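You operate a simulated robot arm through the tools that you are given. There is no shell and no other tool. Be economical: measure what you need, move in short steps, check, and stop when the job is done.

The job below is to be done with a simulated two-armed robot. You get a single attempt, and the scene is never put back.

Task
On the bare end of the long white table, fold the blue towel in half.

The check looks at the end state, three seconds after you hand in, the way a careful person would. Anything else that was tipped, shoved, dropped, spilled or broken makes it a failure. Flat cloth is picked up by pressing the open fingertips on it (5 to 10 N) and closing them slowly along it; thin cloth reads only 2 to 8 mm in the jaws.

Robot
Two 7-joint arms with two-finger parallel grippers on one trunk, on a base that drives. Base frame: it is fixed to the floor where the robot stands at the start and does not move with it; the origin is under the middle of the robot, x ahead of it, y to its left, z up; the surface under the hand at the start is at about z = 0.74. Lengths are in m, angles in rad, forces in N, time in s.
The left shoulder is at the start at [0.062, 0.198, 0.954], the right one opposite. With the tool pointing down near the work surface each hand reaches from about 0.32 to 0.72 m from the robot's upright axis, wherever it stands, measured 20 degrees to its own side. Places, roughly: bare end of the long white table [0.6, 0.4, 0.7]. Payload 1.57 kg a hand.
The TCP of each hand is the grasp point between the finger pads, 0.03 m short of the fingertips. In the tool frame z runs along the fingers and y along their closing line. Largest opening 0.11 m; finger width 0.024, thickness 0.012; the body of the gripper, 0.048 by 0.112 m, starts 0.078 m behind the TCP.
Orientation is told as [roll, pitch, yaw] about the base's x, y, z axes, in that order, counted from this pose: with the fingers straight down and closing along the base's y, the tool's x points along the base's -x, its y along +y and its z along -z.

Tools
- The arms move only by the tool arm_command. It takes "left_motion", "right_motion" or both (then of equal length, played together; a hand with none holds still); each is a list of rows, each an object (a shift or turn left out is 0, a gripper value left out holds the last) with "angular": the turn, a rotation vector about the tool's x, y, z in rad, a list of three; "travel": the shift along the tool's x, y, z in m, a list of three; "hand": the finger opening in m, from 0 to 0.11. In form: [{"angular": [rx, ry, rz], "travel": [tx, ty, tz], "hand": hand}, ...]. A call has 1 to 20 rows; each row shifts and turns the commanded pose from where the row before left it, along the tool's axes as they then stand. Rows are played at 5 a second. More than 0.05 m and 0.15 rad between two rows, or a gripper value outside its range, and nothing of the call is played. A pose out of reach is approached as far as the arm can. The call stops where the force on the tool passes 40 N (or 10 N more than at its start, if that is more) or the arm is blocked; 0.2 s more then pass. Each finger travels about 0.072 m/s and halts on what it meets, pressing with about 36 N; the grip force reading is that of the motor and also rises with nothing between the fingers. The clock runs only during rows and for 0.2 s after the last one: add rows that do not move to give the fingers time. The reply holds the time, the measured pose of the TCP, the force on the tool along the base axes, the opening and the grip force, in the units named above and with some noise, with the torque about the TCP (base axes, N m) and any sound that the robot's microphone picked up, and new pictures: "views" is both (left out), scene, wrist or none (wrist: the cameras of the hands that moved).
- Cameras (640 x 400 px; columns grow to the right, rows downward): "scene" is now at [0.0909, 0.0152, 1.5203]; the picture's right is [0.10, -0.99, 0.00], its down [-0.91, -0.10, -0.40] and it looks along [0.40, 0.04, -0.92] (base axes); focal length 287 px, centre (320, 200). "left" rides on the left gripper at [0.07, -0.016, -0.141] in its tool frame; the picture's right is [0.23, 0.97, 0.00], its down [-0.86, 0.20, -0.48] and it looks along [-0.47, 0.11, 0.88] (tool axes); focal length 222 px, centre (320, 200). "right" rides on the right gripper at [0.07, 0.016, -0.141] in its tool frame; the picture's right is [-0.23, 0.97, 0.00], its down [-0.85, -0.20, -0.48] and it looks along [-0.47, -0.11, 0.88] (tool axes); focal length 222 px, centre (320, 200). There is no depth. A picture from a camera that has moved, and an enlarged one, comes with that camera's place and axes in the base frame and with its lens. The place of the scene camera against the robot may be out by one fixed shift of up to 0.012 m in any direction.
- move_column(by): slides the trunk up (or, below 0, down) by that many m; the arms and the scene camera ride with it, the base frame stays. It gives what a move gives, with no picture.
- roll_base(legs): drives the robot by 1 to 6 legs, each [ahead, left, turn to the left] in m, m and rad, along the robot's own axes; the way and the turn of a leg run together, so that a leg with both is an arc; at most 1.5 m and 3.142 rad a leg. The arms and the cameras ride along, it lands a little off, and it stops where it bumps. It gives what a move gives, and a new picture of the scene camera.
- turn_head(pan, tilt): turns the head with the scene camera to pan (to the left, within 1.501 rad either way) and tilt (down, from -0.506 to 1.204), counted from straight ahead of the robot. It gives what a move gives, and a new picture of the scene camera.
- close_up(camera, box): a new picture of the part [left, top, right, bottom] of that camera's present view, enlarged. The clock stands still meanwhile.
- job_done(): hands the job in; it is judged then, once.

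Go step by step. Nothing tells you exact positions but the pictures and the camera data: compare them with the known pose of the tool, close in by small moves and look again before you grip or let go. The budget is 120 turns and 260 pictures, counting those below and the enlarged ones. Unless the task says otherwise, let go and move clear before handing in, and close with one line.

The tools are called after ">>>" by a JSON object that holds its "fn" and its "kwargs". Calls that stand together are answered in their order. arm_command: Moves the arms, as the interface text tells. Its arguments: {"type":"object","properties":{"left_motion":{"type":"array","items":{"type":"object","properties":{"angular":{"type":"array","items":{"type":"number"}},"travel":{"type":"array","items":{"type":"number"}},"hand":{"type":"number"}}}},"right_motion":{"type":"array","items":{"type":"object","properties":{"angular":{"type":"array","items":{"type":"number"}},"travel":{"type":"array","items":{"type":"number"}},"hand":{"type":"number"}}}},"views":{"type":"string","enum":["both","scene","wrist","none"]}},"required":[]} The other tools are called the same way: move_column (by) slides the trunk up or down; roll_base (legs) drives the base; turn_head (pan, tilt) turns the head that bears the scene camera; close_up (camera, box) takes an enlarged picture of a part of a camera's view; job_done () hands the job in.

At the start:

```text
time: 0.0
left_tcp_pos: [0.4383, 0.3932, 0.9243]
left_ee_rot: [0.0, 0.0, 0.001]
left_wrist_force: [0.0, 0.0, -0.7]
left_wrist_torque: [-0.02, 0.0, -0.03]
left_grip_width: 0.1099
left_grasp_force: 0.1
right_tcp_pos: [0.3767, -0.0583, 0.9493]
right_ee_rot: [-0.002, 0.003, 0.002]
right_wrist_force: [-0.1, 0.4, -0.4]
right_wrist_torque: [0.0, 0.01, -0.01]
right_grip_width: 0.11
right_grasp_force: 0.1
trunk travel left (down, up): [-0.55, 0.44]
robot x, y, heading: [-0.0013, -0.0011, 0.006]
head pan, tilt: [0.105, 1.157]
```

scene: 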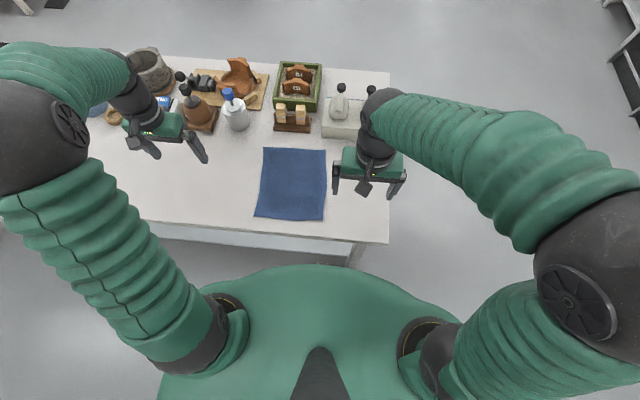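
right: 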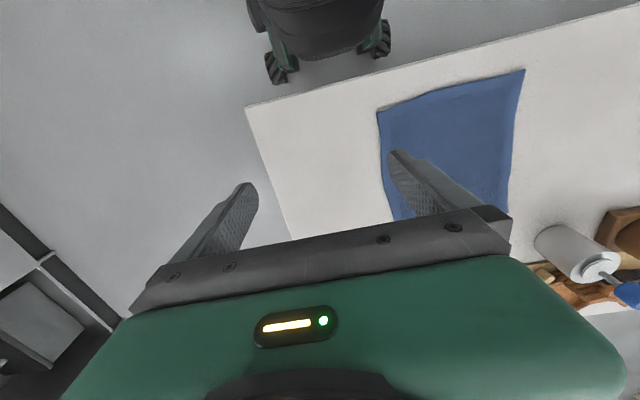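
left: 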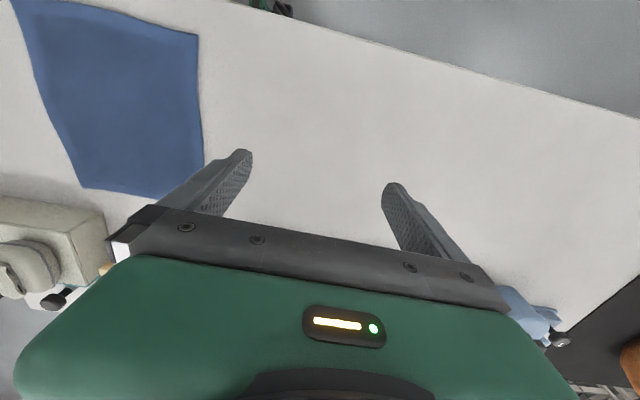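

I see the blue towel lying flat, about x 0.36–0.60, y 0.04–0.24. First I look around for other blue cloths and see the table's extent.

>>> {"fn": "turn_head", "kwargs": {"pan": 0.5, "tilt": 0.8}}

>>> {"fn": "close_up", "kwargs": {"camera": "left", "box": [0, 0, 320, 200]}}

```text
time: 0.9
left_tcp_pos: [0.438, 0.3939, 0.9234]
left_ee_rot: [0.001, 0.001, 0.0]
left_wrist_force: [-0.1, 0.5, 0.8]
left_wrist_torque: [-0.02, 0.02, 0.01]
left_grip_width: 0.11
left_grasp_force: 0.1
right_tcp_pos: [0.3754, -0.0588, 0.9478]
right_ee_rot: [0.001, -0.001, -0.001]
right_wrist_force: [0.9, 0.4, 0.3]
right_wrist_torque: [0.0, 0.0, -0.01]
right_grip_width: 0.1098
right_grasp_force: 0.0
trunk travel left (down, up): [-0.55, 0.44]
robot x, y, heading: [0.0028, -0.002, 0.001]
head pan, tilt: [0.499, 0.799]
camera scene: at [0.1029, 0.0477, 1.5454], right [0.48, -0.88, 0.0], down [-0.63, -0.34, -0.7], along [0.61, 0.33, -0.72], focal length 287 px, centre (320, 200)
```

scene: 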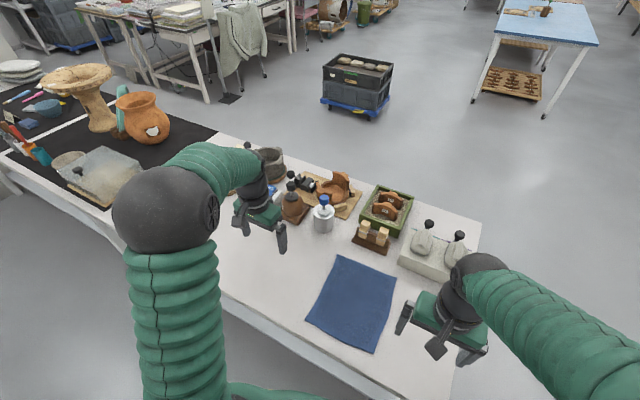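

```text
2.00 times, centred on (160, 100) of left
camera zoom: at [0.3677, 0.3779, 1.0638], right [-0.23, 0.97, 0.0], down [0.85, 0.2, 0.48], along [0.47, 0.11, -0.88], focal length 444 px, centre (640, 400)
```

zoom: 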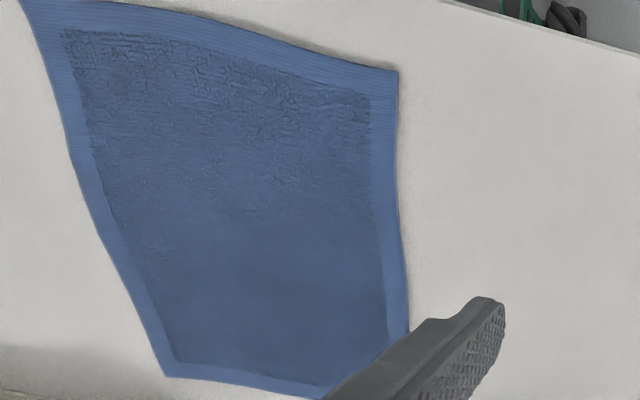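

The towel is at the bare end, the only blue cloth near. I move the base left so the towel is centred in front of me, so both hands can work on its near corners, then look again.

>>> {"fn": "roll_base", "kwargs": {"legs": [[-0.03, 0.13, 0]]}}

>>> {"fn": "turn_head", "kwargs": {"pan": 0.0, "tilt": 1.1}}

```text
time: 2.2
left_tcp_pos: [0.408, 0.5182, 0.9269]
left_ee_rot: [0.007, -0.003, 0.002]
left_wrist_force: [0.5, -0.6, 0.4]
left_wrist_torque: [0.0, 0.04, 0.0]
left_grip_width: 0.1098
left_grasp_force: 0.0
right_tcp_pos: [0.3459, 0.0656, 0.9482]
right_ee_rot: [0.01, -0.001, 0.0]
right_wrist_force: [0.5, -0.3, -0.4]
right_wrist_torque: [0.02, 0.04, 0.0]
right_grip_width: 0.11
right_grasp_force: 0.1
trunk travel left (down, up): [-0.55, 0.44]
robot x, y, heading: [-0.0284, 0.1323, -0.005]
head pan, tilt: [0.499, 0.799]
camera scene: at [0.0737, 0.1642, 1.5458], right [0.48, -0.88, -0.01], down [-0.63, -0.34, -0.7], along [0.61, 0.34, -0.71], focal length 287 px, centre (320, 200)
```

scene: 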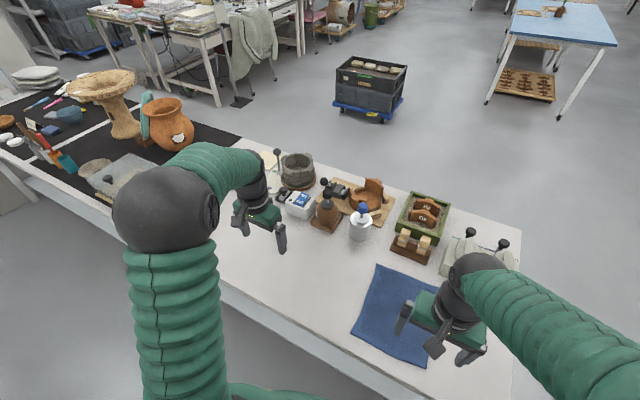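

```text
time: 3.1
left_tcp_pos: [0.4073, 0.5331, 0.921]
left_ee_rot: [-0.008, 0.001, -0.002]
left_wrist_force: [0.8, -0.1, 0.1]
left_wrist_torque: [-0.02, -0.01, -0.02]
left_grip_width: 0.1102
left_grasp_force: 0.0
right_tcp_pos: [0.3455, 0.0801, 0.9488]
right_ee_rot: [-0.006, -0.001, -0.001]
right_wrist_force: [-0.5, 0.4, 0.0]
right_wrist_torque: [-0.03, 0.02, 0.02]
right_grip_width: 0.1098
right_grasp_force: 0.0
trunk travel left (down, up): [-0.55, 0.44]
robot x, y, heading: [-0.0311, 0.1364, 0.003]
head pan, tilt: [0.0, 1.1]
camera scene: at [0.0657, 0.1496, 1.5238], right [0.0, -1.0, 0.01], down [-0.89, 0.0, -0.45], along [0.45, 0.0, -0.89], focal length 287 px, centre (320, 200)
```

scene: 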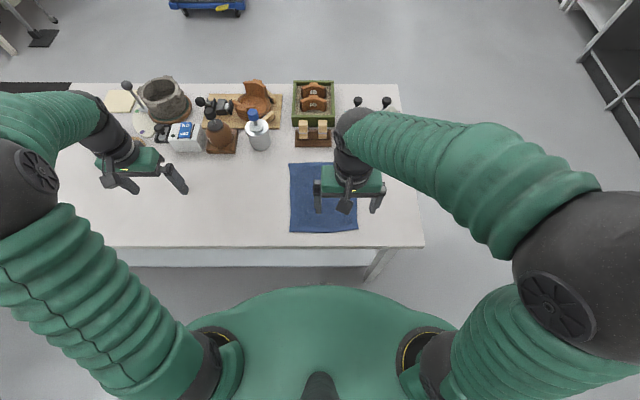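

Towel corners now: near edge x≈0.359, y 0.042–0.237; far edge x≈0.60. I turn both hands so the fingers close along x, cameras facing outward.

>>> {"fn": "arm_command", "kwargs": {"left_motion": [{"angular": [0, 0, 0.143]}, {"angular": [0, 0, 0.143]}, {"angular": [0, 0, 0.143]}, {"angular": [0, 0, 0.143]}, {"angular": [0, 0, 0.143]}, {"angular": [0, 0, 0.143]}, {"angular": [0, 0, 0.143]}, {"angular": [0, 0, 0.143]}, {"angular": [0, 0, 0.143]}, {"angular": [0, 0, 0.143]}, {"angular": [0, 0, 0.141]}, {}], "right_motion": [{"angular": [0, 0, -0.143]}, {"angular": [0, 0, -0.143]}, {"angular": [0, 0, -0.143]}, {"angular": [0, 0, -0.143]}, {"angular": [0, 0, -0.143]}, {"angular": [0, 0, -0.143]}, {"angular": [0, 0, -0.143]}, {"angular": [0, 0, -0.143]}, {"angular": [0, 0, -0.143]}, {"angular": [0, 0, -0.143]}, {"angular": [0, 0, -0.141]}, {}], "views": "scene"}}

```text
time: 5.7
left_tcp_pos: [0.4066, 0.5275, 0.9231]
left_ee_rot: [0.002, -0.004, -1.573]
left_wrist_force: [-0.3, -0.3, -0.7]
left_wrist_torque: [-0.01, 0.0, 0.0]
left_grip_width: 0.1098
left_grasp_force: 0.0
right_tcp_pos: [0.3435, 0.0753, 0.9487]
right_ee_rot: [-0.003, 0.005, 1.573]
right_wrist_force: [0.0, -0.5, 0.6]
right_wrist_torque: [0.04, 0.01, -0.01]
right_grip_width: 0.11
right_grasp_force: 0.0
trunk travel left (down, up): [-0.55, 0.44]
robot x, y, heading: [-0.0269, 0.132, -0.001]
head pan, tilt: [0.0, 1.1]
camera scene: at [0.0653, 0.1418, 1.5238], right [0.0, -1.0, 0.0], down [-0.89, 0.0, -0.45], along [0.45, 0.0, -0.89], focal length 287 px, centre (320, 200)
```

scene: 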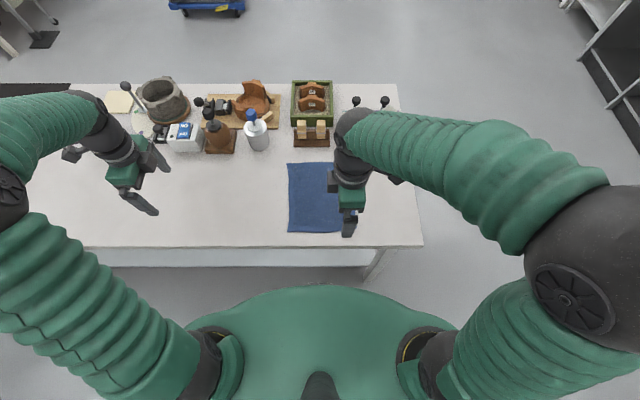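

Rotation worked. Now I bring the hands above the near corners (left [0.392,0.215], right [0.392,0.065]) at z 0.83 with fingers narrowed.

>>> {"fn": "arm_command", "kwargs": {"left_motion": [{"travel": [-0.039, -0.002, 0], "hand": 0.035}, {"travel": [-0.039, -0.002, 0]}, {"travel": [-0.039, -0.002, 0]}, {"travel": [-0.039, -0.002, 0]}, {"travel": [-0.039, -0.002, 0.02]}, {"travel": [-0.039, -0.002, 0.02]}, {"travel": [-0.039, -0.002, 0.02]}, {"travel": [-0.0395, -0.001, 0.033]}, {}, {}], "right_motion": [{"travel": [0.002, -0.01, 0.01], "hand": 0.035}, {"travel": [0.002, -0.01, 0.01]}, {"travel": [0.002, -0.01, 0.01]}, {"travel": [0.002, -0.01, 0.01]}, {"travel": [0.002, -0.008, 0.02]}, {"travel": [0, 0, 0.02]}, {"travel": [0, 0, 0.02]}, {"travel": [0, 0, 0.019]}, {}, {}]}}

```text
refused: row 8 steps farther than a row can; nothing moved
```

>>> {"fn": "arm_command", "kwargs": {"left_motion": [{"travel": [-0.039, -0.002, 0], "hand": 0.035}, {"travel": [-0.039, -0.002, 0]}, {"travel": [-0.039, -0.002, 0]}, {"travel": [-0.039, -0.002, 0]}, {"travel": [-0.039, -0.002, 0.02]}, {"travel": [-0.039, -0.002, 0.02]}, {"travel": [-0.039, -0.002, 0.02]}, {"travel": [-0.0395, -0.001, 0.02]}, {"travel": [0, 0, 0.013]}, {}], "right_motion": [{"travel": [0.002, -0.01, 0.01], "hand": 0.035}, {"travel": [0.002, -0.01, 0.01]}, {"travel": [0.002, -0.01, 0.01]}, {"travel": [0.002, -0.01, 0.01]}, {"travel": [0.002, -0.008, 0.02]}, {"travel": [0, 0, 0.02]}, {"travel": [0, 0, 0.02]}, {"travel": [0, 0, 0.019]}, {}, {}]}}

```text
time: 7.9
left_tcp_pos: [0.3936, 0.2145, 0.8323]
left_ee_rot: [0.002, -0.003, -1.571]
left_wrist_force: [-0.1, -0.2, -1.1]
left_wrist_torque: [0.03, -0.01, 0.03]
left_grip_width: 0.035
left_grasp_force: 0.0
right_tcp_pos: [0.3937, 0.0637, 0.8301]
right_ee_rot: [-0.001, 0.001, 1.57]
right_wrist_force: [-0.2, 0.1, 0.5]
right_wrist_torque: [0.01, 0.02, -0.03]
right_grip_width: 0.035
right_grasp_force: 0.0
trunk travel left (down, up): [-0.55, 0.44]
robot x, y, heading: [-0.0279, 0.1321, 0.004]
head pan, tilt: [0.0, 1.1]
camera scene: at [0.0659, 0.1409, 1.5238], right [0.0, -1.0, 0.0], down [-0.89, 0.0, -0.45], along [0.45, 0.0, -0.89], focal length 287 px, centre (320, 200)
camera right: at [0.3772, -0.0057, 0.9725], right [-0.97, 0.23, 0.0], down [0.2, 0.86, 0.48], along [0.11, 0.46, -0.88], focal length 222 px, centre (320, 200)
camera left: at [0.3759, 0.2857, 0.9719], right [0.97, 0.23, 0.0], down [0.2, -0.85, 0.48], along [0.11, -0.47, -0.88], focal length 222 px, centre (320, 200)
```

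scene: 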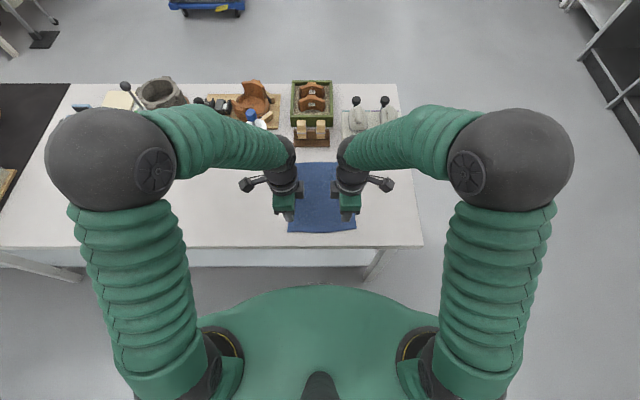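
right: 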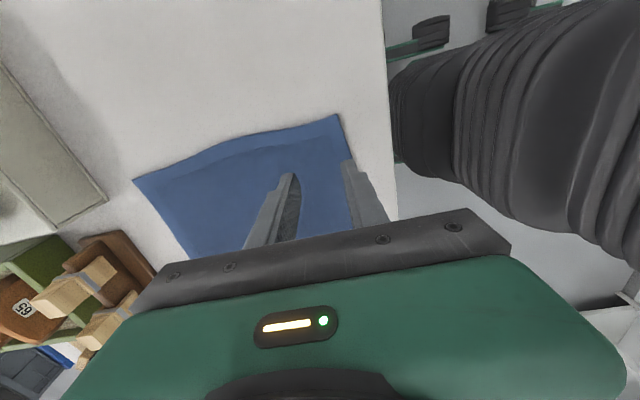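
left: 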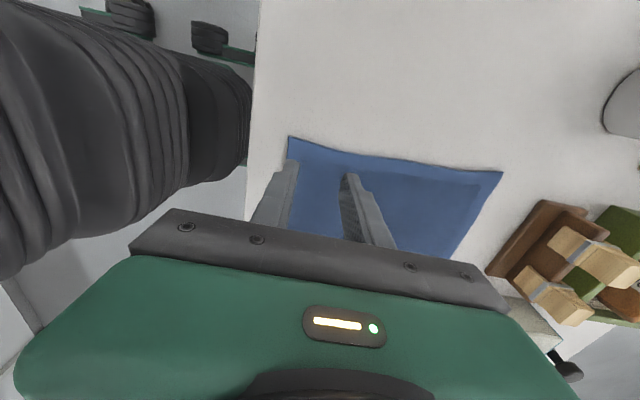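

Wrist cameras place the near corners at about R(0.367,0.027), L(0.356,0.226), far R(0.604,0.042), L(0.593,0.243). I adjust the hands slightly and descend to just above the cloth.

>>> {"fn": "arm_command", "kwargs": {"left_motion": [{"travel": [-0.0095, 0, 0.01]}, {"travel": [0, 0, 0.02]}, {"travel": [0, 0, 0.018]}, {}], "right_motion": [{"travel": [0.0137, -0.008, 0.01]}, {"travel": [0, 0, 0.02]}, {"travel": [0, 0, 0.016]}, {}], "views": "wrist"}}

```text
time: 8.9
left_tcp_pos: [0.3927, 0.2062, 0.7827]
left_ee_rot: [0.0, -0.001, -1.571]
left_wrist_force: [-0.5, -0.1, -0.2]
left_wrist_torque: [-0.04, 0.0, -0.01]
left_grip_width: 0.035
left_grasp_force: 0.0
right_tcp_pos: [0.3997, 0.0492, 0.7842]
right_ee_rot: [-0.003, 0.003, 1.57]
right_wrist_force: [-0.9, -0.4, -0.3]
right_wrist_torque: [0.01, 0.01, 0.0]
right_grip_width: 0.0352
right_grasp_force: 0.0
trunk travel left (down, up): [-0.55, 0.44]
robot x, y, heading: [-0.0307, 0.1308, 0.003]
head pan, tilt: [0.0, 1.1]
camera right: at [0.3843, -0.0201, 0.9263], right [-0.97, 0.23, 0.0], down [0.2, 0.86, 0.48], along [0.11, 0.46, -0.88], focal length 222 px, centre (320, 200)
camera left: at [0.3757, 0.2758, 0.9235], right [0.97, 0.23, 0.0], down [0.2, -0.85, 0.48], along [0.11, -0.47, -0.88], focal length 222 px, centre (320, 200)
```

right: 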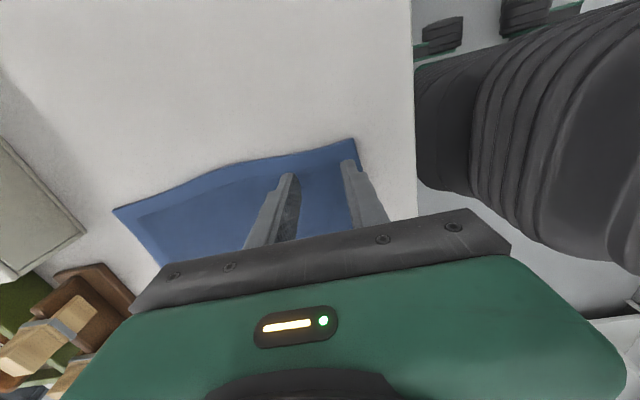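
left: 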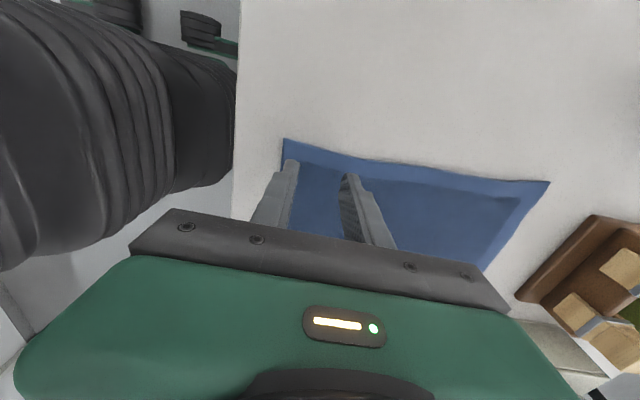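

Both fingers of each hand are over the cloth. Descending gently to feel for contact.

>>> {"fn": "arm_command", "kwargs": {"left_motion": [{"travel": [0, 0, 0.003]}, {"travel": [0, 0, 0.003]}, {}, {}], "right_motion": [{"travel": [0, 0, 0.003]}, {"travel": [0, 0, 0.003]}, {}, {}], "views": "none"}}

```text
time: 9.9
left_tcp_pos: [0.3924, 0.2055, 0.7771]
left_ee_rot: [0.003, -0.002, -1.57]
left_wrist_force: [0.1, 0.5, -0.2]
left_wrist_torque: [0.0, -0.03, -0.01]
left_grip_width: 0.0349
left_grasp_force: 0.0
right_tcp_pos: [0.401, 0.049, 0.7788]
right_ee_rot: [-0.001, 0.001, 1.571]
right_wrist_force: [0.1, -0.4, 0.2]
right_wrist_torque: [0.03, 0.04, -0.02]
right_grip_width: 0.035
right_grasp_force: 0.1
trunk travel left (down, up): [-0.55, 0.44]
robot x, y, heading: [-0.0314, 0.1381, -0.004]
head pan, tilt: [0.0, 1.1]
```

>>> {"fn": "arm_command", "kwargs": {"left_motion": [{"travel": [0, 0, 0.002]}, {"travel": [0, 0, 0.002]}, {}, {}], "right_motion": [{"travel": [0, 0, 0.003]}, {"travel": [0, 0, 0.002]}, {}, {}], "views": "none"}}

```text
time: 10.9
left_tcp_pos: [0.3927, 0.2047, 0.7743]
left_ee_rot: [0.0, -0.002, -1.571]
left_wrist_force: [0.7, 0.0, 4.6]
left_wrist_torque: [0.03, -0.02, -0.01]
left_grip_width: 0.0348
left_grasp_force: 0.1
right_tcp_pos: [0.3998, 0.0499, 0.7732]
right_ee_rot: [-0.002, 0.002, 1.569]
right_wrist_force: [0.6, -1.8, 7.4]
right_wrist_torque: [-0.05, 0.0, -0.01]
right_grip_width: 0.0347
right_grasp_force: 0.0
trunk travel left (down, up): [-0.55, 0.44]
robot x, y, heading: [-0.0295, 0.1345, 0.003]
head pan, tilt: [0.0, 1.1]
```

Contact on both. I press the left 1 mm more and close slowly.

>>> {"fn": "arm_command", "kwargs": {"left_motion": [{"travel": [0, 0, 0.001]}, {"hand": 0.032}, {"hand": 0.029}, {"hand": 0.026}, {"hand": 0.023}, {"hand": 0.02}, {"hand": 0.017}, {"hand": 0.014}, {"hand": 0.011}, {"hand": 0.008}, {"hand": 0.005}, {"hand": 0.002}, {"hand": 0.0}, {}, {}], "right_motion": [{}, {"hand": 0.032}, {"hand": 0.029}, {"hand": 0.026}, {"hand": 0.023}, {"hand": 0.02}, {"hand": 0.017}, {"hand": 0.014}, {"hand": 0.011}, {"hand": 0.008}, {"hand": 0.005}, {"hand": 0.002}, {"hand": 0.0}, {}, {}], "views": "wrist"}}

```text
time: 14.1
left_tcp_pos: [0.3926, 0.2035, 0.7719]
left_ee_rot: [0.002, -0.002, -1.572]
left_wrist_force: [0.0, -0.9, 11.4]
left_wrist_torque: [-0.01, -0.01, 0.03]
left_grip_width: 0.0071
left_grasp_force: 26.3
right_tcp_pos: [0.4001, 0.0498, 0.7732]
right_ee_rot: [-0.003, 0.001, 1.569]
right_wrist_force: [-0.5, 0.5, 8.6]
right_wrist_torque: [0.02, 0.0, 0.03]
right_grip_width: 0.0059
right_grasp_force: 25.2
trunk travel left (down, up): [-0.55, 0.44]
robot x, y, heading: [-0.0307, 0.1296, 0.001]
head pan, tilt: [0.0, 1.1]
camera right: at [0.3835, -0.0199, 0.9161], right [-0.97, 0.23, 0.0], down [0.2, 0.86, 0.48], along [0.11, 0.46, -0.88], focal length 222 px, centre (320, 200)
camera left: at [0.3753, 0.275, 0.9132], right [0.97, 0.23, 0.0], down [0.2, -0.85, 0.48], along [0.11, -0.47, -0.88], focal length 222 px, centre (320, 200)
```

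right: 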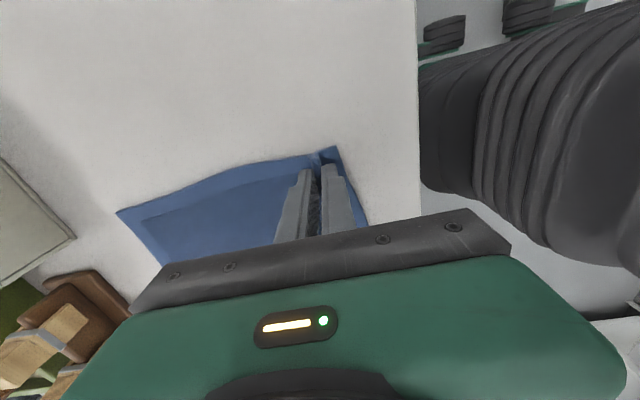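
left: 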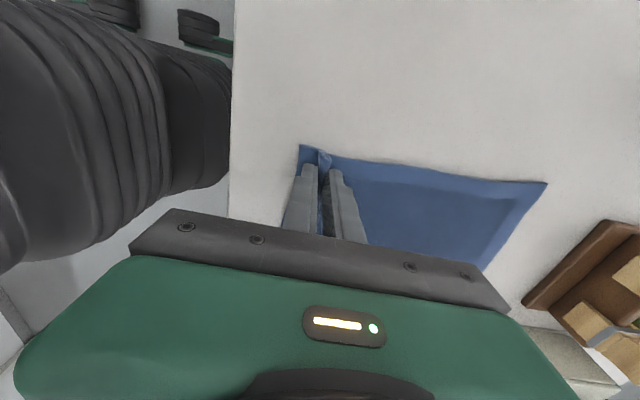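

Both hands have a ridge of cloth, but folding far-to-near will let me tilt the fingers forward naturally so the hem lays out flat. I release in place by reopening slowly (flattening the ridge), lift, and move to the far edge.

>>> {"fn": "arm_command", "kwargs": {"left_motion": [{"hand": 0.01}, {"hand": 0.014}, {"hand": 0.018}, {"hand": 0.022}, {"hand": 0.026}, {"hand": 0.03}, {"hand": 0.034}, {}, {"travel": [0, 0, -0.01]}, {"travel": [0, 0, -0.02]}, {"travel": [0, 0, -0.03]}, {"travel": [0, 0, -0.03]}, {}], "right_motion": [{"hand": 0.01}, {"hand": 0.014}, {"hand": 0.018}, {"hand": 0.022}, {"hand": 0.026}, {"hand": 0.03}, {"hand": 0.034}, {}, {"travel": [0, 0, -0.01]}, {"travel": [0, 0, -0.02]}, {"travel": [0, 0, -0.03]}, {"travel": [0, 0, -0.03]}, {}], "views": "both"}}

```text
time: 16.9
left_tcp_pos: [0.393, 0.2021, 0.8629]
left_ee_rot: [0.001, -0.002, -1.571]
left_wrist_force: [-0.2, 0.3, -0.2]
left_wrist_torque: [0.02, 0.02, 0.03]
left_grip_width: 0.0341
left_grasp_force: 0.1
right_tcp_pos: [0.4019, 0.0494, 0.8655]
right_ee_rot: [0.0, 0.001, 1.571]
right_wrist_force: [-0.4, -0.7, 0.0]
right_wrist_torque: [-0.02, 0.05, 0.01]
right_grip_width: 0.0339
right_grasp_force: 0.0
trunk travel left (down, up): [-0.55, 0.44]
robot x, y, heading: [-0.0326, 0.1336, 0.002]
head pan, tilt: [0.0, 1.1]
camera scene: at [0.0669, 0.1402, 1.5237], right [0.0, -1.0, 0.0], down [-0.89, 0.0, -0.45], along [0.45, 0.0, -0.89], focal length 287 px, centre (320, 200)
camera right: at [0.3858, -0.0198, 1.0072], right [-0.97, 0.23, 0.0], down [0.2, 0.86, 0.48], along [0.11, 0.46, -0.88], focal length 222 px, centre (320, 200)
camera left: at [0.3767, 0.2732, 1.0036], right [0.97, 0.23, 0.0], down [0.2, -0.85, 0.48], along [0.11, -0.47, -0.88], focal length 222 px, centre (320, 200)
```

scene: 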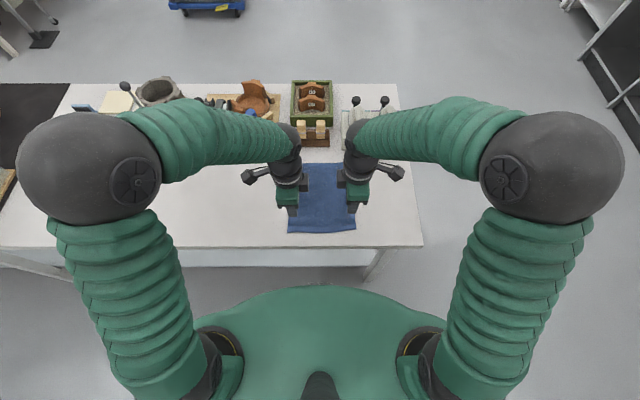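
right: 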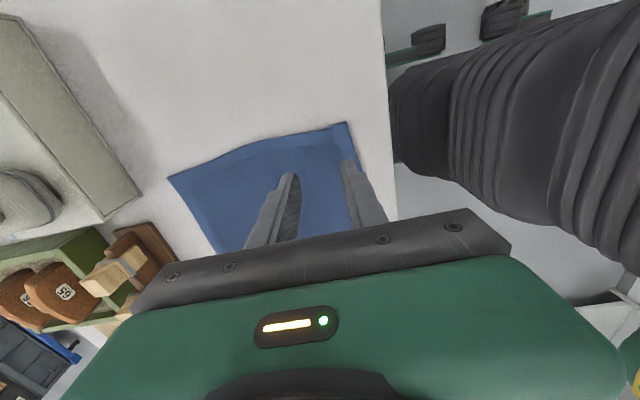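
left: 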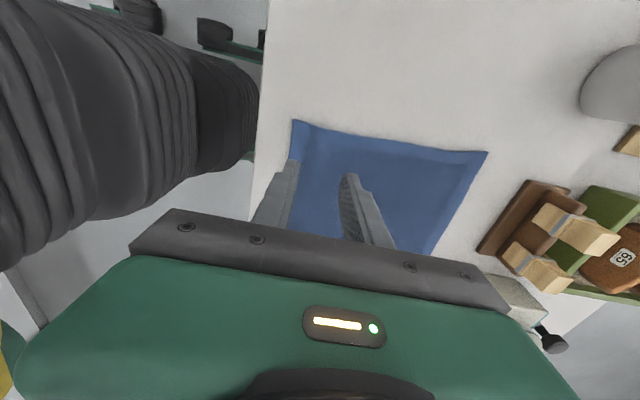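

The near edge lies flat again. Before gripping the far edge, I test the forward tilt of the hands here in free air.

>>> {"fn": "arm_command", "kwargs": {"left_motion": [{"angular": [-0.14, 0, 0]}, {"angular": [-0.14, 0, 0]}, {"angular": [-0.14, 0, 0]}, {"angular": [-0.14, 0, 0]}, {"angular": [-0.14, 0, 0]}, {"angular": [-0.14, 0, 0]}, {"angular": [-0.14, 0, 0]}, {"angular": [-0.14, 0, 0]}, {}], "right_motion": [{"angular": [0.14, 0, 0]}, {"angular": [0.14, 0, 0]}, {"angular": [0.14, 0, 0]}, {"angular": [0.14, 0, 0]}, {"angular": [0.14, 0, 0]}, {"angular": [0.14, 0, 0]}, {"angular": [0.14, 0, 0]}, {"angular": [0.14, 0, 0]}, {}], "views": "scene"}}

```text
time: 18.0
left_tcp_pos: [0.4277, 0.3075, 0.8918]
left_ee_rot: [0.524, -0.169, -1.22]
left_wrist_force: [0.3, 0.1, -0.1]
left_wrist_torque: [-0.01, 0.0, -0.04]
left_grip_width: 0.0338
left_grasp_force: 0.0
left hand out of reach, approached as far as the arm can: row 4, 5
right_tcp_pos: [0.4316, -0.0538, 0.8932]
right_ee_rot: [-0.544, -0.148, 1.232]
right_wrist_force: [0.0, 0.4, 0.0]
right_wrist_torque: [0.03, -0.02, 0.02]
right_grip_width: 0.0339
right_grasp_force: 0.0
right hand out of reach, approached as far as the arm can: row 4, 5
trunk travel left (down, up): [-0.55, 0.44]
robot x, y, heading: [-0.0314, 0.1308, 0.004]
head pan, tilt: [0.0, 1.1]
stopped in row 5 (left hand): the arm was blocked; the commanded pose is now the measured one
camera scene: at [0.0645, 0.1401, 1.524], right [0.0, -1.0, 0.0], down [-0.89, 0.0, -0.45], along [0.45, 0.0, -0.89], focal length 287 px, centre (320, 200)
```

scene: 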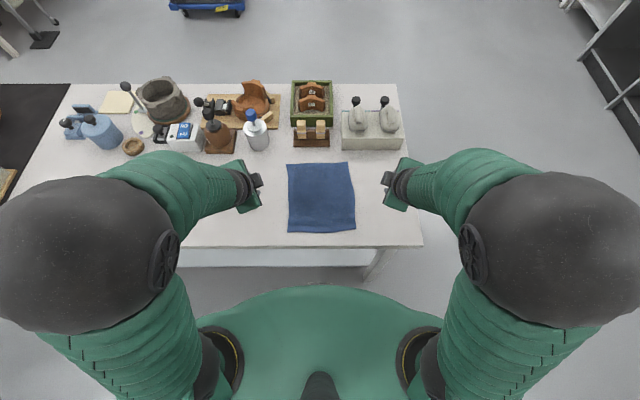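

Too close to the robot for that tilt; the towel is flat and untouched. I restore the vertical orientation and go above the far corners, where reach is better; the base can do the carrying backwards.

>>> {"fn": "arm_command", "kwargs": {"left_motion": [{"angular": [0.1094, 0.0143, 0.0773]}, {"angular": [0.1094, 0.0143, 0.0773]}, {"angular": [0.1094, 0.0143, 0.0773]}, {"angular": [0.1094, 0.0143, 0.0773]}, {"angular": [0.1094, 0.0143, 0.0773]}, {}, {"travel": [-0.0206, 0.034, 0]}, {"travel": [-0.0206, 0.034, 0]}, {"travel": [-0.0206, 0.034, 0]}, {"travel": [-0.0206, 0.034, 0]}, {}], "right_motion": [{"angular": [-0.1126, 0.0102, -0.074]}, {"angular": [-0.1126, 0.0102, -0.074]}, {"angular": [-0.1126, 0.0102, -0.074]}, {"angular": [-0.1126, 0.0102, -0.074]}, {"angular": [-0.1126, 0.0102, -0.074]}, {}, {"travel": [-0.0285, -0.034, 0]}, {"travel": [-0.0285, -0.034, 0]}, {"travel": [-0.0285, -0.034, 0]}, {"travel": [-0.0285, -0.034, 0]}, {}], "views": "both"}}

```text
time: 20.4
left_tcp_pos: [0.5608, 0.2333, 0.8822]
left_ee_rot: [0.043, -0.002, -1.524]
left_wrist_force: [-0.7, 0.8, -0.5]
left_wrist_torque: [0.05, 0.0, 0.02]
left_grip_width: 0.034
left_grasp_force: 0.1
left hand out of reach, approached as far as the arm can: row 1, 2
right_tcp_pos: [0.5666, 0.0516, 0.8836]
right_ee_rot: [-0.037, -0.001, 1.529]
right_wrist_force: [-0.6, -0.3, 0.8]
right_wrist_torque: [-0.02, 0.01, 0.0]
right_grip_width: 0.0338
right_grasp_force: 0.1
right hand out of reach, approached as far as the arm can: row 1, 2
trunk travel left (down, up): [-0.55, 0.44]
robot x, y, heading: [-0.0315, 0.133, -0.001]
head pan, tilt: [0.0, 1.1]
camera scene: at [0.065, 0.1403, 1.5239], right [0.0, -1.0, 0.0], down [-0.89, 0.0, -0.45], along [0.45, 0.0, -0.89], focal length 287 px, centre (320, 200)
camera right: at [0.5426, -0.0174, 1.0255], right [-0.96, 0.27, -0.04], down [0.21, 0.85, 0.49], along [0.16, 0.46, -0.87], focal length 222 px, centre (320, 200)
camera left: at [0.5347, 0.303, 1.0214], right [0.96, 0.27, 0.04], down [0.22, -0.84, 0.49], along [0.17, -0.46, -0.87], focal length 222 px, centre (320, 200)
```

scene: 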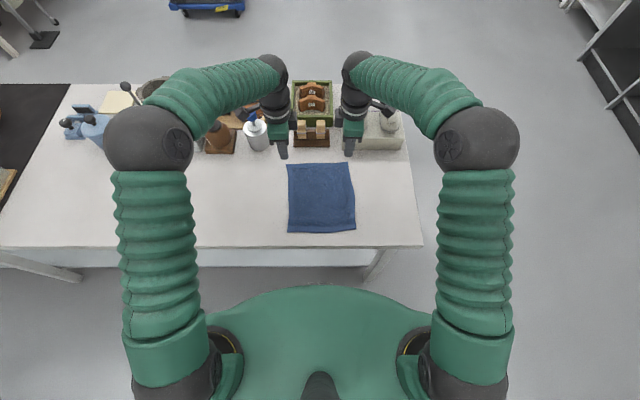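
right: 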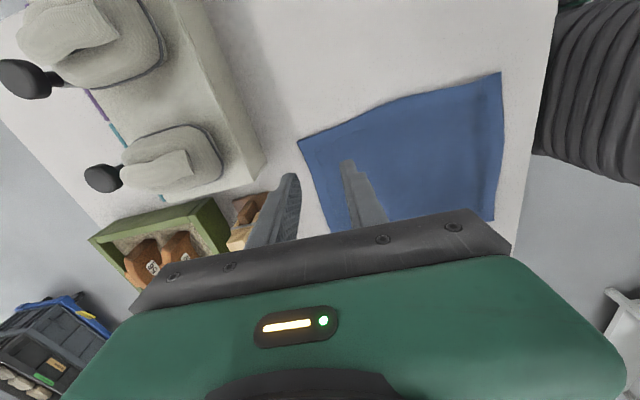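
left: 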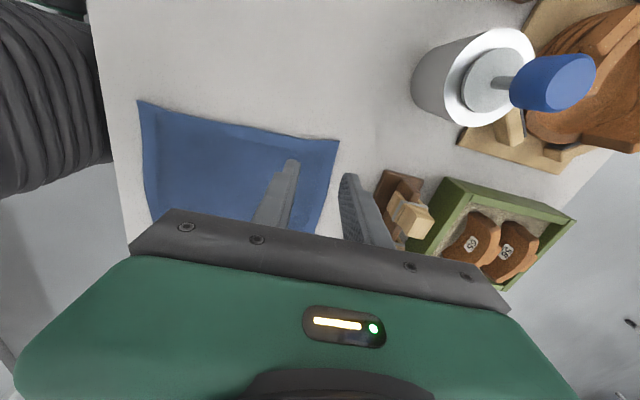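

Vertical grip poses over the far edge are reachable (far corners about L(0.588,0.243), R(0.598,0.041)). I align, lower to z≈0.82 and test a 0.8 rad tilt there.

>>> {"fn": "arm_command", "kwargs": {"left_motion": [{"angular": [0.043, 0, 0.047]}, {}, {"travel": [-0.007, -0.006, 0.03]}, {"travel": [0, 0, 0.032]}, {"angular": [-0.133, 0, 0]}, {"angular": [-0.133, 0, 0]}, {"angular": [-0.133, 0, 0]}, {"angular": [-0.133, 0, 0]}, {"angular": [-0.133, 0, 0]}, {"angular": [-0.133, 0, 0]}, {}], "right_motion": [{"angular": [-0.037, 0, -0.042]}, {}, {"travel": [-0.0045, 0.002, 0.03]}, {"travel": [0, 0, 0.032]}, {"angular": [0.133, 0, 0]}, {"angular": [0.133, 0, 0]}, {"angular": [0.133, 0, 0]}, {"angular": [0.133, 0, 0]}, {"angular": [0.133, 0, 0]}, {"angular": [0.133, 0, 0]}, {}], "views": "scene"}}

```text
time: 22.6
left_tcp_pos: [0.5723, 0.3569, 0.8298]
left_ee_rot: [0.749, -0.039, -1.309]
left_wrist_force: [1.2, 0.1, -0.5]
left_wrist_torque: [-0.01, -0.03, -0.01]
left_grip_width: 0.0343
left_grasp_force: 0.0
right_tcp_pos: [0.5852, -0.0975, 0.8312]
right_ee_rot: [-0.75, -0.041, 1.269]
right_wrist_force: [0.1, -1.8, 0.0]
right_wrist_torque: [0.0, -0.02, -0.02]
right_grip_width: 0.0339
right_grasp_force: 0.1
trunk travel left (down, up): [-0.55, 0.44]
robot x, y, heading: [-0.0304, 0.134, 0.003]
head pan, tilt: [0.0, 1.1]
stopped in row 10 (right hand): the arm was blocked; the commanded pose is now the measured one
camera scene: at [0.07, 0.1393, 1.5236], right [0.0, -1.0, 0.0], down [-0.89, 0.0, -0.45], along [0.45, 0.0, -0.89], focal length 287 px, centre (320, 200)
```

scene: 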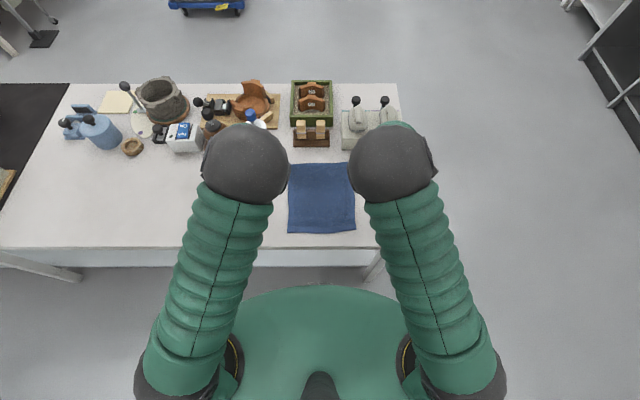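

The tilt at this yaw runs into joint limits. Better plan: default yaw (fingers closing along y), straddling just the far hem with ~1 cm of cloth in the jaws, so almost nothing doubles back. I restore the orientation, lift, and turn to yaw 0.

>>> {"fn": "arm_command", "kwargs": {"left_motion": [{"angular": [0.125, 0, 0]}, {"angular": [0.125, 0, 0]}, {"angular": [0.125, 0, 0]}, {"angular": [0.125, 0, 0]}, {"angular": [0.125, 0, 0]}, {"angular": [0.125, 0, 0]}, {"travel": [0, 0, -0.035]}, {"travel": [0, 0, -0.035]}, {"angular": [0, 0, -0.131]}, {"angular": [0, 0, -0.131]}, {"angular": [0, 0, -0.131]}, {"angular": [0, 0, -0.131]}, {"angular": [0, 0, -0.131]}, {"angular": [0, 0, -0.131]}, {"angular": [0, 0, -0.131]}, {"angular": [0, 0, -0.131]}, {"angular": [0, 0, -0.131]}, {"angular": [0, 0, -0.131]}, {}], "right_motion": [{"angular": [-0.125, 0, 0]}, {"angular": [-0.125, 0, 0]}, {"angular": [-0.125, 0, 0]}, {"angular": [-0.125, 0, 0]}, {"angular": [-0.125, 0, 0]}, {"angular": [-0.125, 0, 0]}, {"travel": [0, 0, -0.035]}, {"travel": [0, 0, -0.035]}, {"angular": [0, 0, 0.127]}, {"angular": [0, 0, 0.127]}, {"angular": [0, 0, 0.127]}, {"angular": [0, 0, 0.127]}, {"angular": [0, 0, 0.127]}, {"angular": [0, 0, 0.127]}, {"angular": [0, 0, 0.127]}, {"angular": [0, 0, 0.127]}, {"angular": [0, 0, 0.127]}, {"angular": [0, 0, 0.127]}, {}], "views": "scene"}}

```text
time: 26.6
left_tcp_pos: [0.5687, 0.3562, 0.9]
left_ee_rot: [-0.033, -0.006, -0.004]
left_wrist_force: [-0.3, 0.2, 0.1]
left_wrist_torque: [0.01, 0.01, -0.02]
left_grip_width: 0.0339
left_grasp_force: 0.1
right_tcp_pos: [0.5818, -0.097, 0.9002]
right_ee_rot: [0.036, -0.012, 0.0]
right_wrist_force: [-0.2, -0.6, 0.0]
right_wrist_torque: [0.03, 0.03, -0.02]
right_grip_width: 0.034
right_grasp_force: 0.0
trunk travel left (down, up): [-0.55, 0.44]
robot x, y, heading: [-0.0312, 0.132, 0.0]
head pan, tilt: [0.0, 1.1]
camera scene: at [0.0671, 0.1401, 1.5237], right [0.0, -1.0, 0.0], down [-0.89, 0.0, -0.45], along [0.45, 0.0, -0.89], focal length 287 px, centre (320, 200)
```

scene: 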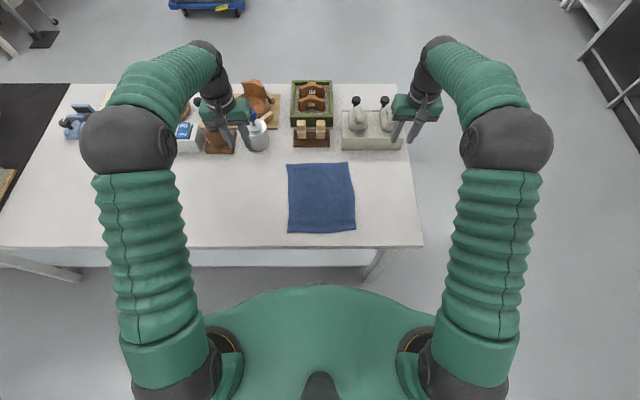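

Towel still flat. I back the base 0.06 m for more working room.

>>> {"fn": "roll_base", "kwargs": {"legs": [[-0.06, 0, 0]]}}

```text
time: 27.5
left_tcp_pos: [0.5095, 0.3558, 0.899]
left_ee_rot: [-0.035, -0.009, -0.008]
left_wrist_force: [0.2, 0.5, 0.6]
left_wrist_torque: [-0.01, -0.02, 0.0]
left_grip_width: 0.0339
left_grasp_force: 0.1
right_tcp_pos: [0.5234, -0.0988, 0.8993]
right_ee_rot: [0.037, -0.01, 0.005]
right_wrist_force: [0.6, -0.1, 0.6]
right_wrist_torque: [0.01, -0.05, 0.01]
right_grip_width: 0.0341
right_grasp_force: 0.0
trunk travel left (down, up): [-0.55, 0.44]
robot x, y, heading: [-0.0891, 0.1309, -0.0]
head pan, tilt: [0.0, 1.1]
camera scene: at [0.0098, 0.1401, 1.5235], right [0.0, -1.0, 0.0], down [-0.89, 0.0, -0.45], along [0.45, 0.0, -0.89], focal length 287 px, centre (320, 200)
```

scene: 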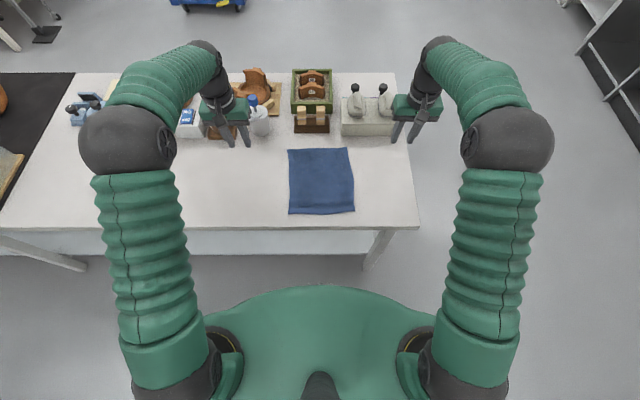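

Testing forward tilt at the drop location in default yaw, in free air.

>>> {"fn": "arm_command", "kwargs": {"left_motion": [{"angular": [-0.033, 0, 0]}, {"travel": [0.022, -0.026, 0.01]}, {"travel": [0.022, -0.026, 0.01]}, {"travel": [0.022, -0.026, 0.01]}, {"travel": [0.022, -0.026, 0.01]}, {"travel": [0.022, -0.026, 0.01]}, {"angular": [0, -0.14, 0]}, {"angular": [0, -0.14, 0]}, {"angular": [0, -0.14, 0]}, {"angular": [0, -0.14, 0]}, {"angular": [0, -0.14, 0]}, {}], "right_motion": [{"angular": [0.036, 0, 0]}, {"travel": [0.0246, 0.031, 0.01]}, {"travel": [0.0246, 0.031, 0.01]}, {"travel": [0.0246, 0.031, 0.01]}, {"travel": [0.0246, 0.031, 0.01]}, {"travel": [0.0246, 0.031, 0.01]}, {"angular": [0, -0.14, 0]}, {"angular": [0, -0.14, 0]}, {"angular": [0, -0.14, 0]}, {"angular": [0, -0.14, 0]}, {"angular": [0, -0.14, 0]}, {}], "views": "scene"}}

```text
time: 29.8
left_tcp_pos: [0.4173, 0.3038, 0.8772]
left_ee_rot: [-0.066, -0.637, 0.23]
left_wrist_force: [0.4, 0.4, -0.1]
left_wrist_torque: [0.03, -0.02, 0.02]
left_grip_width: 0.0338
left_grasp_force: 0.0
right_tcp_pos: [0.4278, -0.0616, 0.8867]
right_ee_rot: [0.111, -0.653, -0.357]
right_wrist_force: [0.1, 0.9, 1.2]
right_wrist_torque: [-0.02, 0.01, -0.02]
right_grip_width: 0.034
right_grasp_force: 0.1
trunk travel left (down, up): [-0.55, 0.44]
robot x, y, heading: [-0.0903, 0.1339, -0.001]
head pan, tilt: [0.0, 1.1]
stopped in row 11 (right hand): the arm was blocked; the commanded pose is now the measured one
camera scene: at [0.0047, 0.1383, 1.5241], right [0.0, -1.0, 0.0], down [-0.89, 0.0, -0.45], along [0.45, 0.0, -0.89], focal length 287 px, centre (320, 200)
```

scene: 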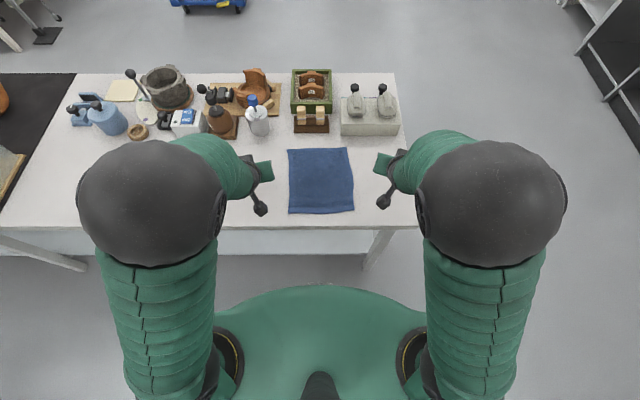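

Strong tilt isn't available there, so I'll keep the hands near vertical. Restoring orientation and moving above the far hem.

>>> {"fn": "arm_command", "kwargs": {"left_motion": [{"angular": [0.002, 0.1281, 0.0402]}, {"angular": [0.002, 0.1281, 0.0402]}, {"angular": [0.002, 0.1281, 0.0402]}, {"angular": [0.002, 0.1281, 0.0402]}, {"angular": [0.002, 0.1281, 0.0402]}, {}, {"travel": [-0.0342, -0.0172, 0.008]}, {"travel": [-0.0342, -0.0172, 0.008]}, {"travel": [-0.0342, -0.0172, 0.008]}, {"travel": [-0.0342, -0.0172, 0.008]}, {"travel": [-0.0342, -0.0172, 0.008], "hand": 0.022}, {}, {}], "right_motion": [{"angular": [-0.002, 0.1327, -0.0616]}, {"angular": [-0.002, 0.1327, -0.0616]}, {"angular": [-0.002, 0.1327, -0.0616]}, {"angular": [-0.002, 0.1327, -0.0616]}, {"angular": [-0.002, 0.1327, -0.0616]}, {}, {"travel": [-0.0338, 0.0256, 0.01]}, {"travel": [-0.0338, 0.0256, 0.01]}, {"travel": [-0.0338, 0.0256, 0.01]}, {"travel": [-0.0338, 0.0256, 0.01]}, {"travel": [-0.0338, 0.0256, 0.01], "hand": 0.022}, {}, {}], "views": "both"}}

```text
time: 32.6
left_tcp_pos: [0.583, 0.2074, 0.834]
left_ee_rot: [-0.001, 0.002, -0.016]
left_wrist_force: [0.0, 0.1, 0.1]
left_wrist_torque: [0.0, 0.02, 0.0]
left_grip_width: 0.0223
left_grasp_force: 0.1
left hand out of reach, approached as far as the arm can: row 11
right_tcp_pos: [0.5804, 0.0738, 0.8324]
right_ee_rot: [-0.005, 0.005, 0.018]
right_wrist_force: [0.3, 0.3, -0.6]
right_wrist_torque: [0.01, -0.01, -0.01]
right_grip_width: 0.0216
right_grasp_force: 0.0
right hand out of reach, approached as far as the arm can: row 11
trunk travel left (down, up): [-0.55, 0.44]
robot x, y, heading: [-0.0886, 0.1341, -0.003]
head pan, tilt: [0.0, 1.1]
camera scene: at [0.0092, 0.14, 1.5235], right [0.0, -1.0, 0.0], down [-0.89, 0.0, -0.45], along [0.45, 0.0, -0.89], focal length 287 px, centre (320, 200)
camera right: at [0.5112, 0.0904, 0.9747], right [0.21, 0.98, -0.01], down [0.86, -0.18, 0.47], along [0.46, -0.1, -0.88], focal length 222 px, centre (320, 200)
camera left: at [0.5132, 0.1926, 0.9738], right [-0.21, 0.98, 0.0], down [0.86, 0.19, 0.48], along [0.47, 0.1, -0.88], focal length 222 px, centre (320, 200)
```

scene: 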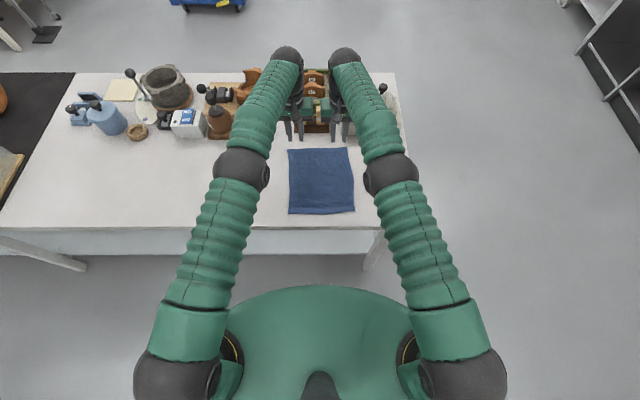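
right: 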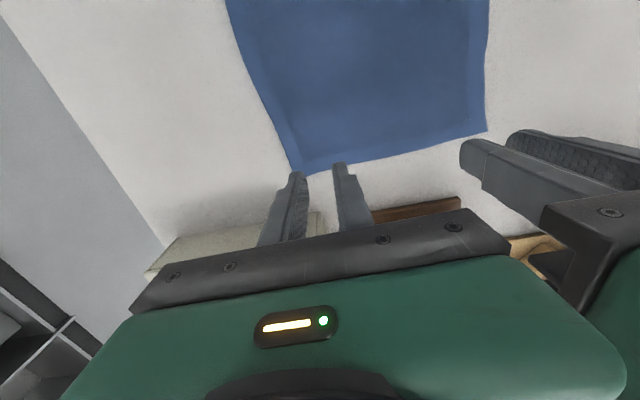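
left: 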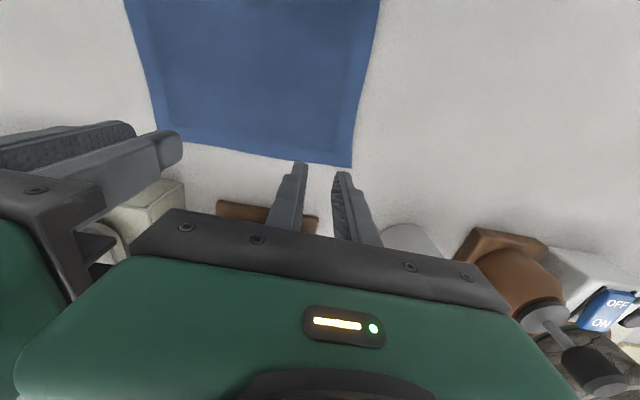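

Reach limit is reached; I retract the hands 4 cm and drive 4 cm forward.

>>> {"fn": "arm_command", "kwargs": {"left_motion": [{"travel": [0.02, 0.004, 0]}, {"travel": [0.02, 0.004, 0]}, {}], "right_motion": [{"travel": [0.02, -0.004, 0]}, {"travel": [0.02, -0.004, 0]}, {}], "views": "none"}}

>>> {"fn": "roll_base", "kwargs": {"legs": [[0.04, 0, 0]]}}

```text
time: 33.4
left_tcp_pos: [0.5414, 0.2159, 0.8331]
left_ee_rot: [0.0, 0.002, -0.017]
left_wrist_force: [-0.1, -0.5, 0.5]
left_wrist_torque: [-0.01, -0.01, 0.02]
left_grip_width: 0.0218
left_grasp_force: 0.0
right_tcp_pos: [0.5394, 0.0657, 0.8329]
right_ee_rot: [-0.004, 0.002, 0.016]
right_wrist_force: [0.2, -0.7, 0.5]
right_wrist_torque: [0.0, 0.04, 0.02]
right_grip_width: 0.022
right_grasp_force: 0.1
trunk travel left (down, up): [-0.55, 0.44]
robot x, y, heading: [-0.0898, 0.1357, -0.001]
head pan, tilt: [0.0, 1.1]
```

```text
time: 34.3
left_tcp_pos: [0.5779, 0.2174, 0.8362]
left_ee_rot: [-0.002, -0.004, -0.018]
left_wrist_force: [0.7, -0.4, 0.9]
left_wrist_torque: [-0.01, 0.0, 0.02]
left_grip_width: 0.022
left_grasp_force: 0.1
right_tcp_pos: [0.5772, 0.064, 0.8338]
right_ee_rot: [-0.005, 0.0, 0.018]
right_wrist_force: [1.1, -0.6, 0.0]
right_wrist_torque: [-0.02, 0.02, 0.0]
right_grip_width: 0.022
right_grasp_force: 0.1
trunk travel left (down, up): [-0.55, 0.44]
robot x, y, heading: [-0.0482, 0.1352, 0.003]
head pan, tilt: [0.0, 1.1]
camera scene: at [0.0426, 0.1402, 1.524], right [0.0, -1.0, 0.0], down [-0.89, 0.0, -0.45], along [0.45, 0.0, -0.89], focal length 287 px, centre (320, 200)
```

scene: 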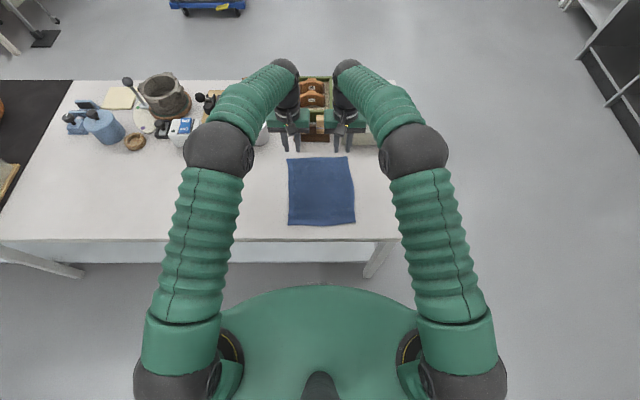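

Now I position over the hem and descend to just above it.

>>> {"fn": "arm_command", "kwargs": {"left_motion": [{"travel": [-0.01, 0.001, 0.018]}, {"travel": [0, 0, 0.018]}, {"travel": [0, 0, 0.017]}, {}], "right_motion": [{"travel": [-0.016, 0.003, 0.018]}, {"travel": [0, 0, 0.018]}, {"travel": [0, 0, 0.015]}, {}], "views": "wrist"}}

```text
time: 35.3
left_tcp_pos: [0.5883, 0.2153, 0.783]
left_ee_rot: [-0.003, -0.002, -0.018]
left_wrist_force: [0.5, -0.1, -0.4]
left_wrist_torque: [-0.02, 0.02, 0.0]
left_grip_width: 0.0221
left_grasp_force: 0.0
right_tcp_pos: [0.5942, 0.0695, 0.7857]
right_ee_rot: [-0.003, 0.001, 0.016]
right_wrist_force: [-0.2, 0.1, -0.4]
right_wrist_torque: [0.01, -0.04, 0.01]
right_grip_width: 0.0223
right_grasp_force: 0.1
trunk travel left (down, up): [-0.55, 0.44]
robot x, y, heading: [-0.0481, 0.1362, 0.001]
head pan, tilt: [0.0, 1.1]
camera right: at [0.5243, 0.0842, 0.9266], right [0.21, 0.98, 0.0], down [0.86, -0.18, 0.48], along [0.47, -0.1, -0.88], focal length 222 px, centre (320, 200)
camera left: at [0.5176, 0.201, 0.9216], right [-0.21, 0.98, 0.0], down [0.86, 0.19, 0.48], along [0.47, 0.1, -0.88], focal length 222 px, centre (320, 200)
```

right: 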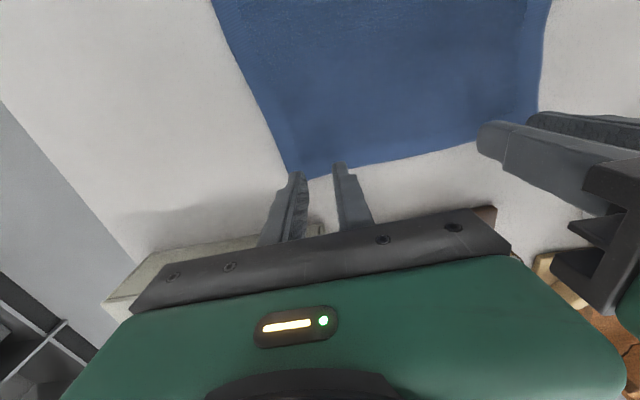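
left: 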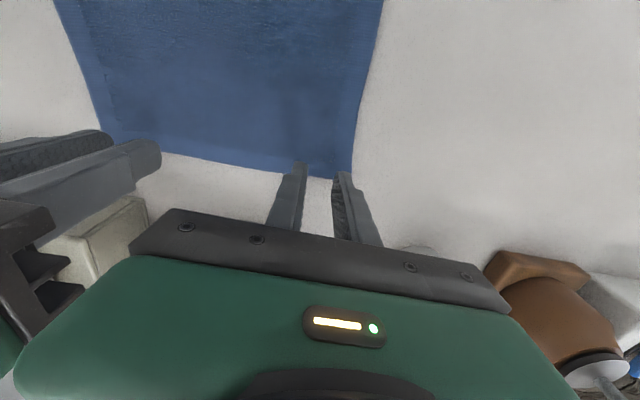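

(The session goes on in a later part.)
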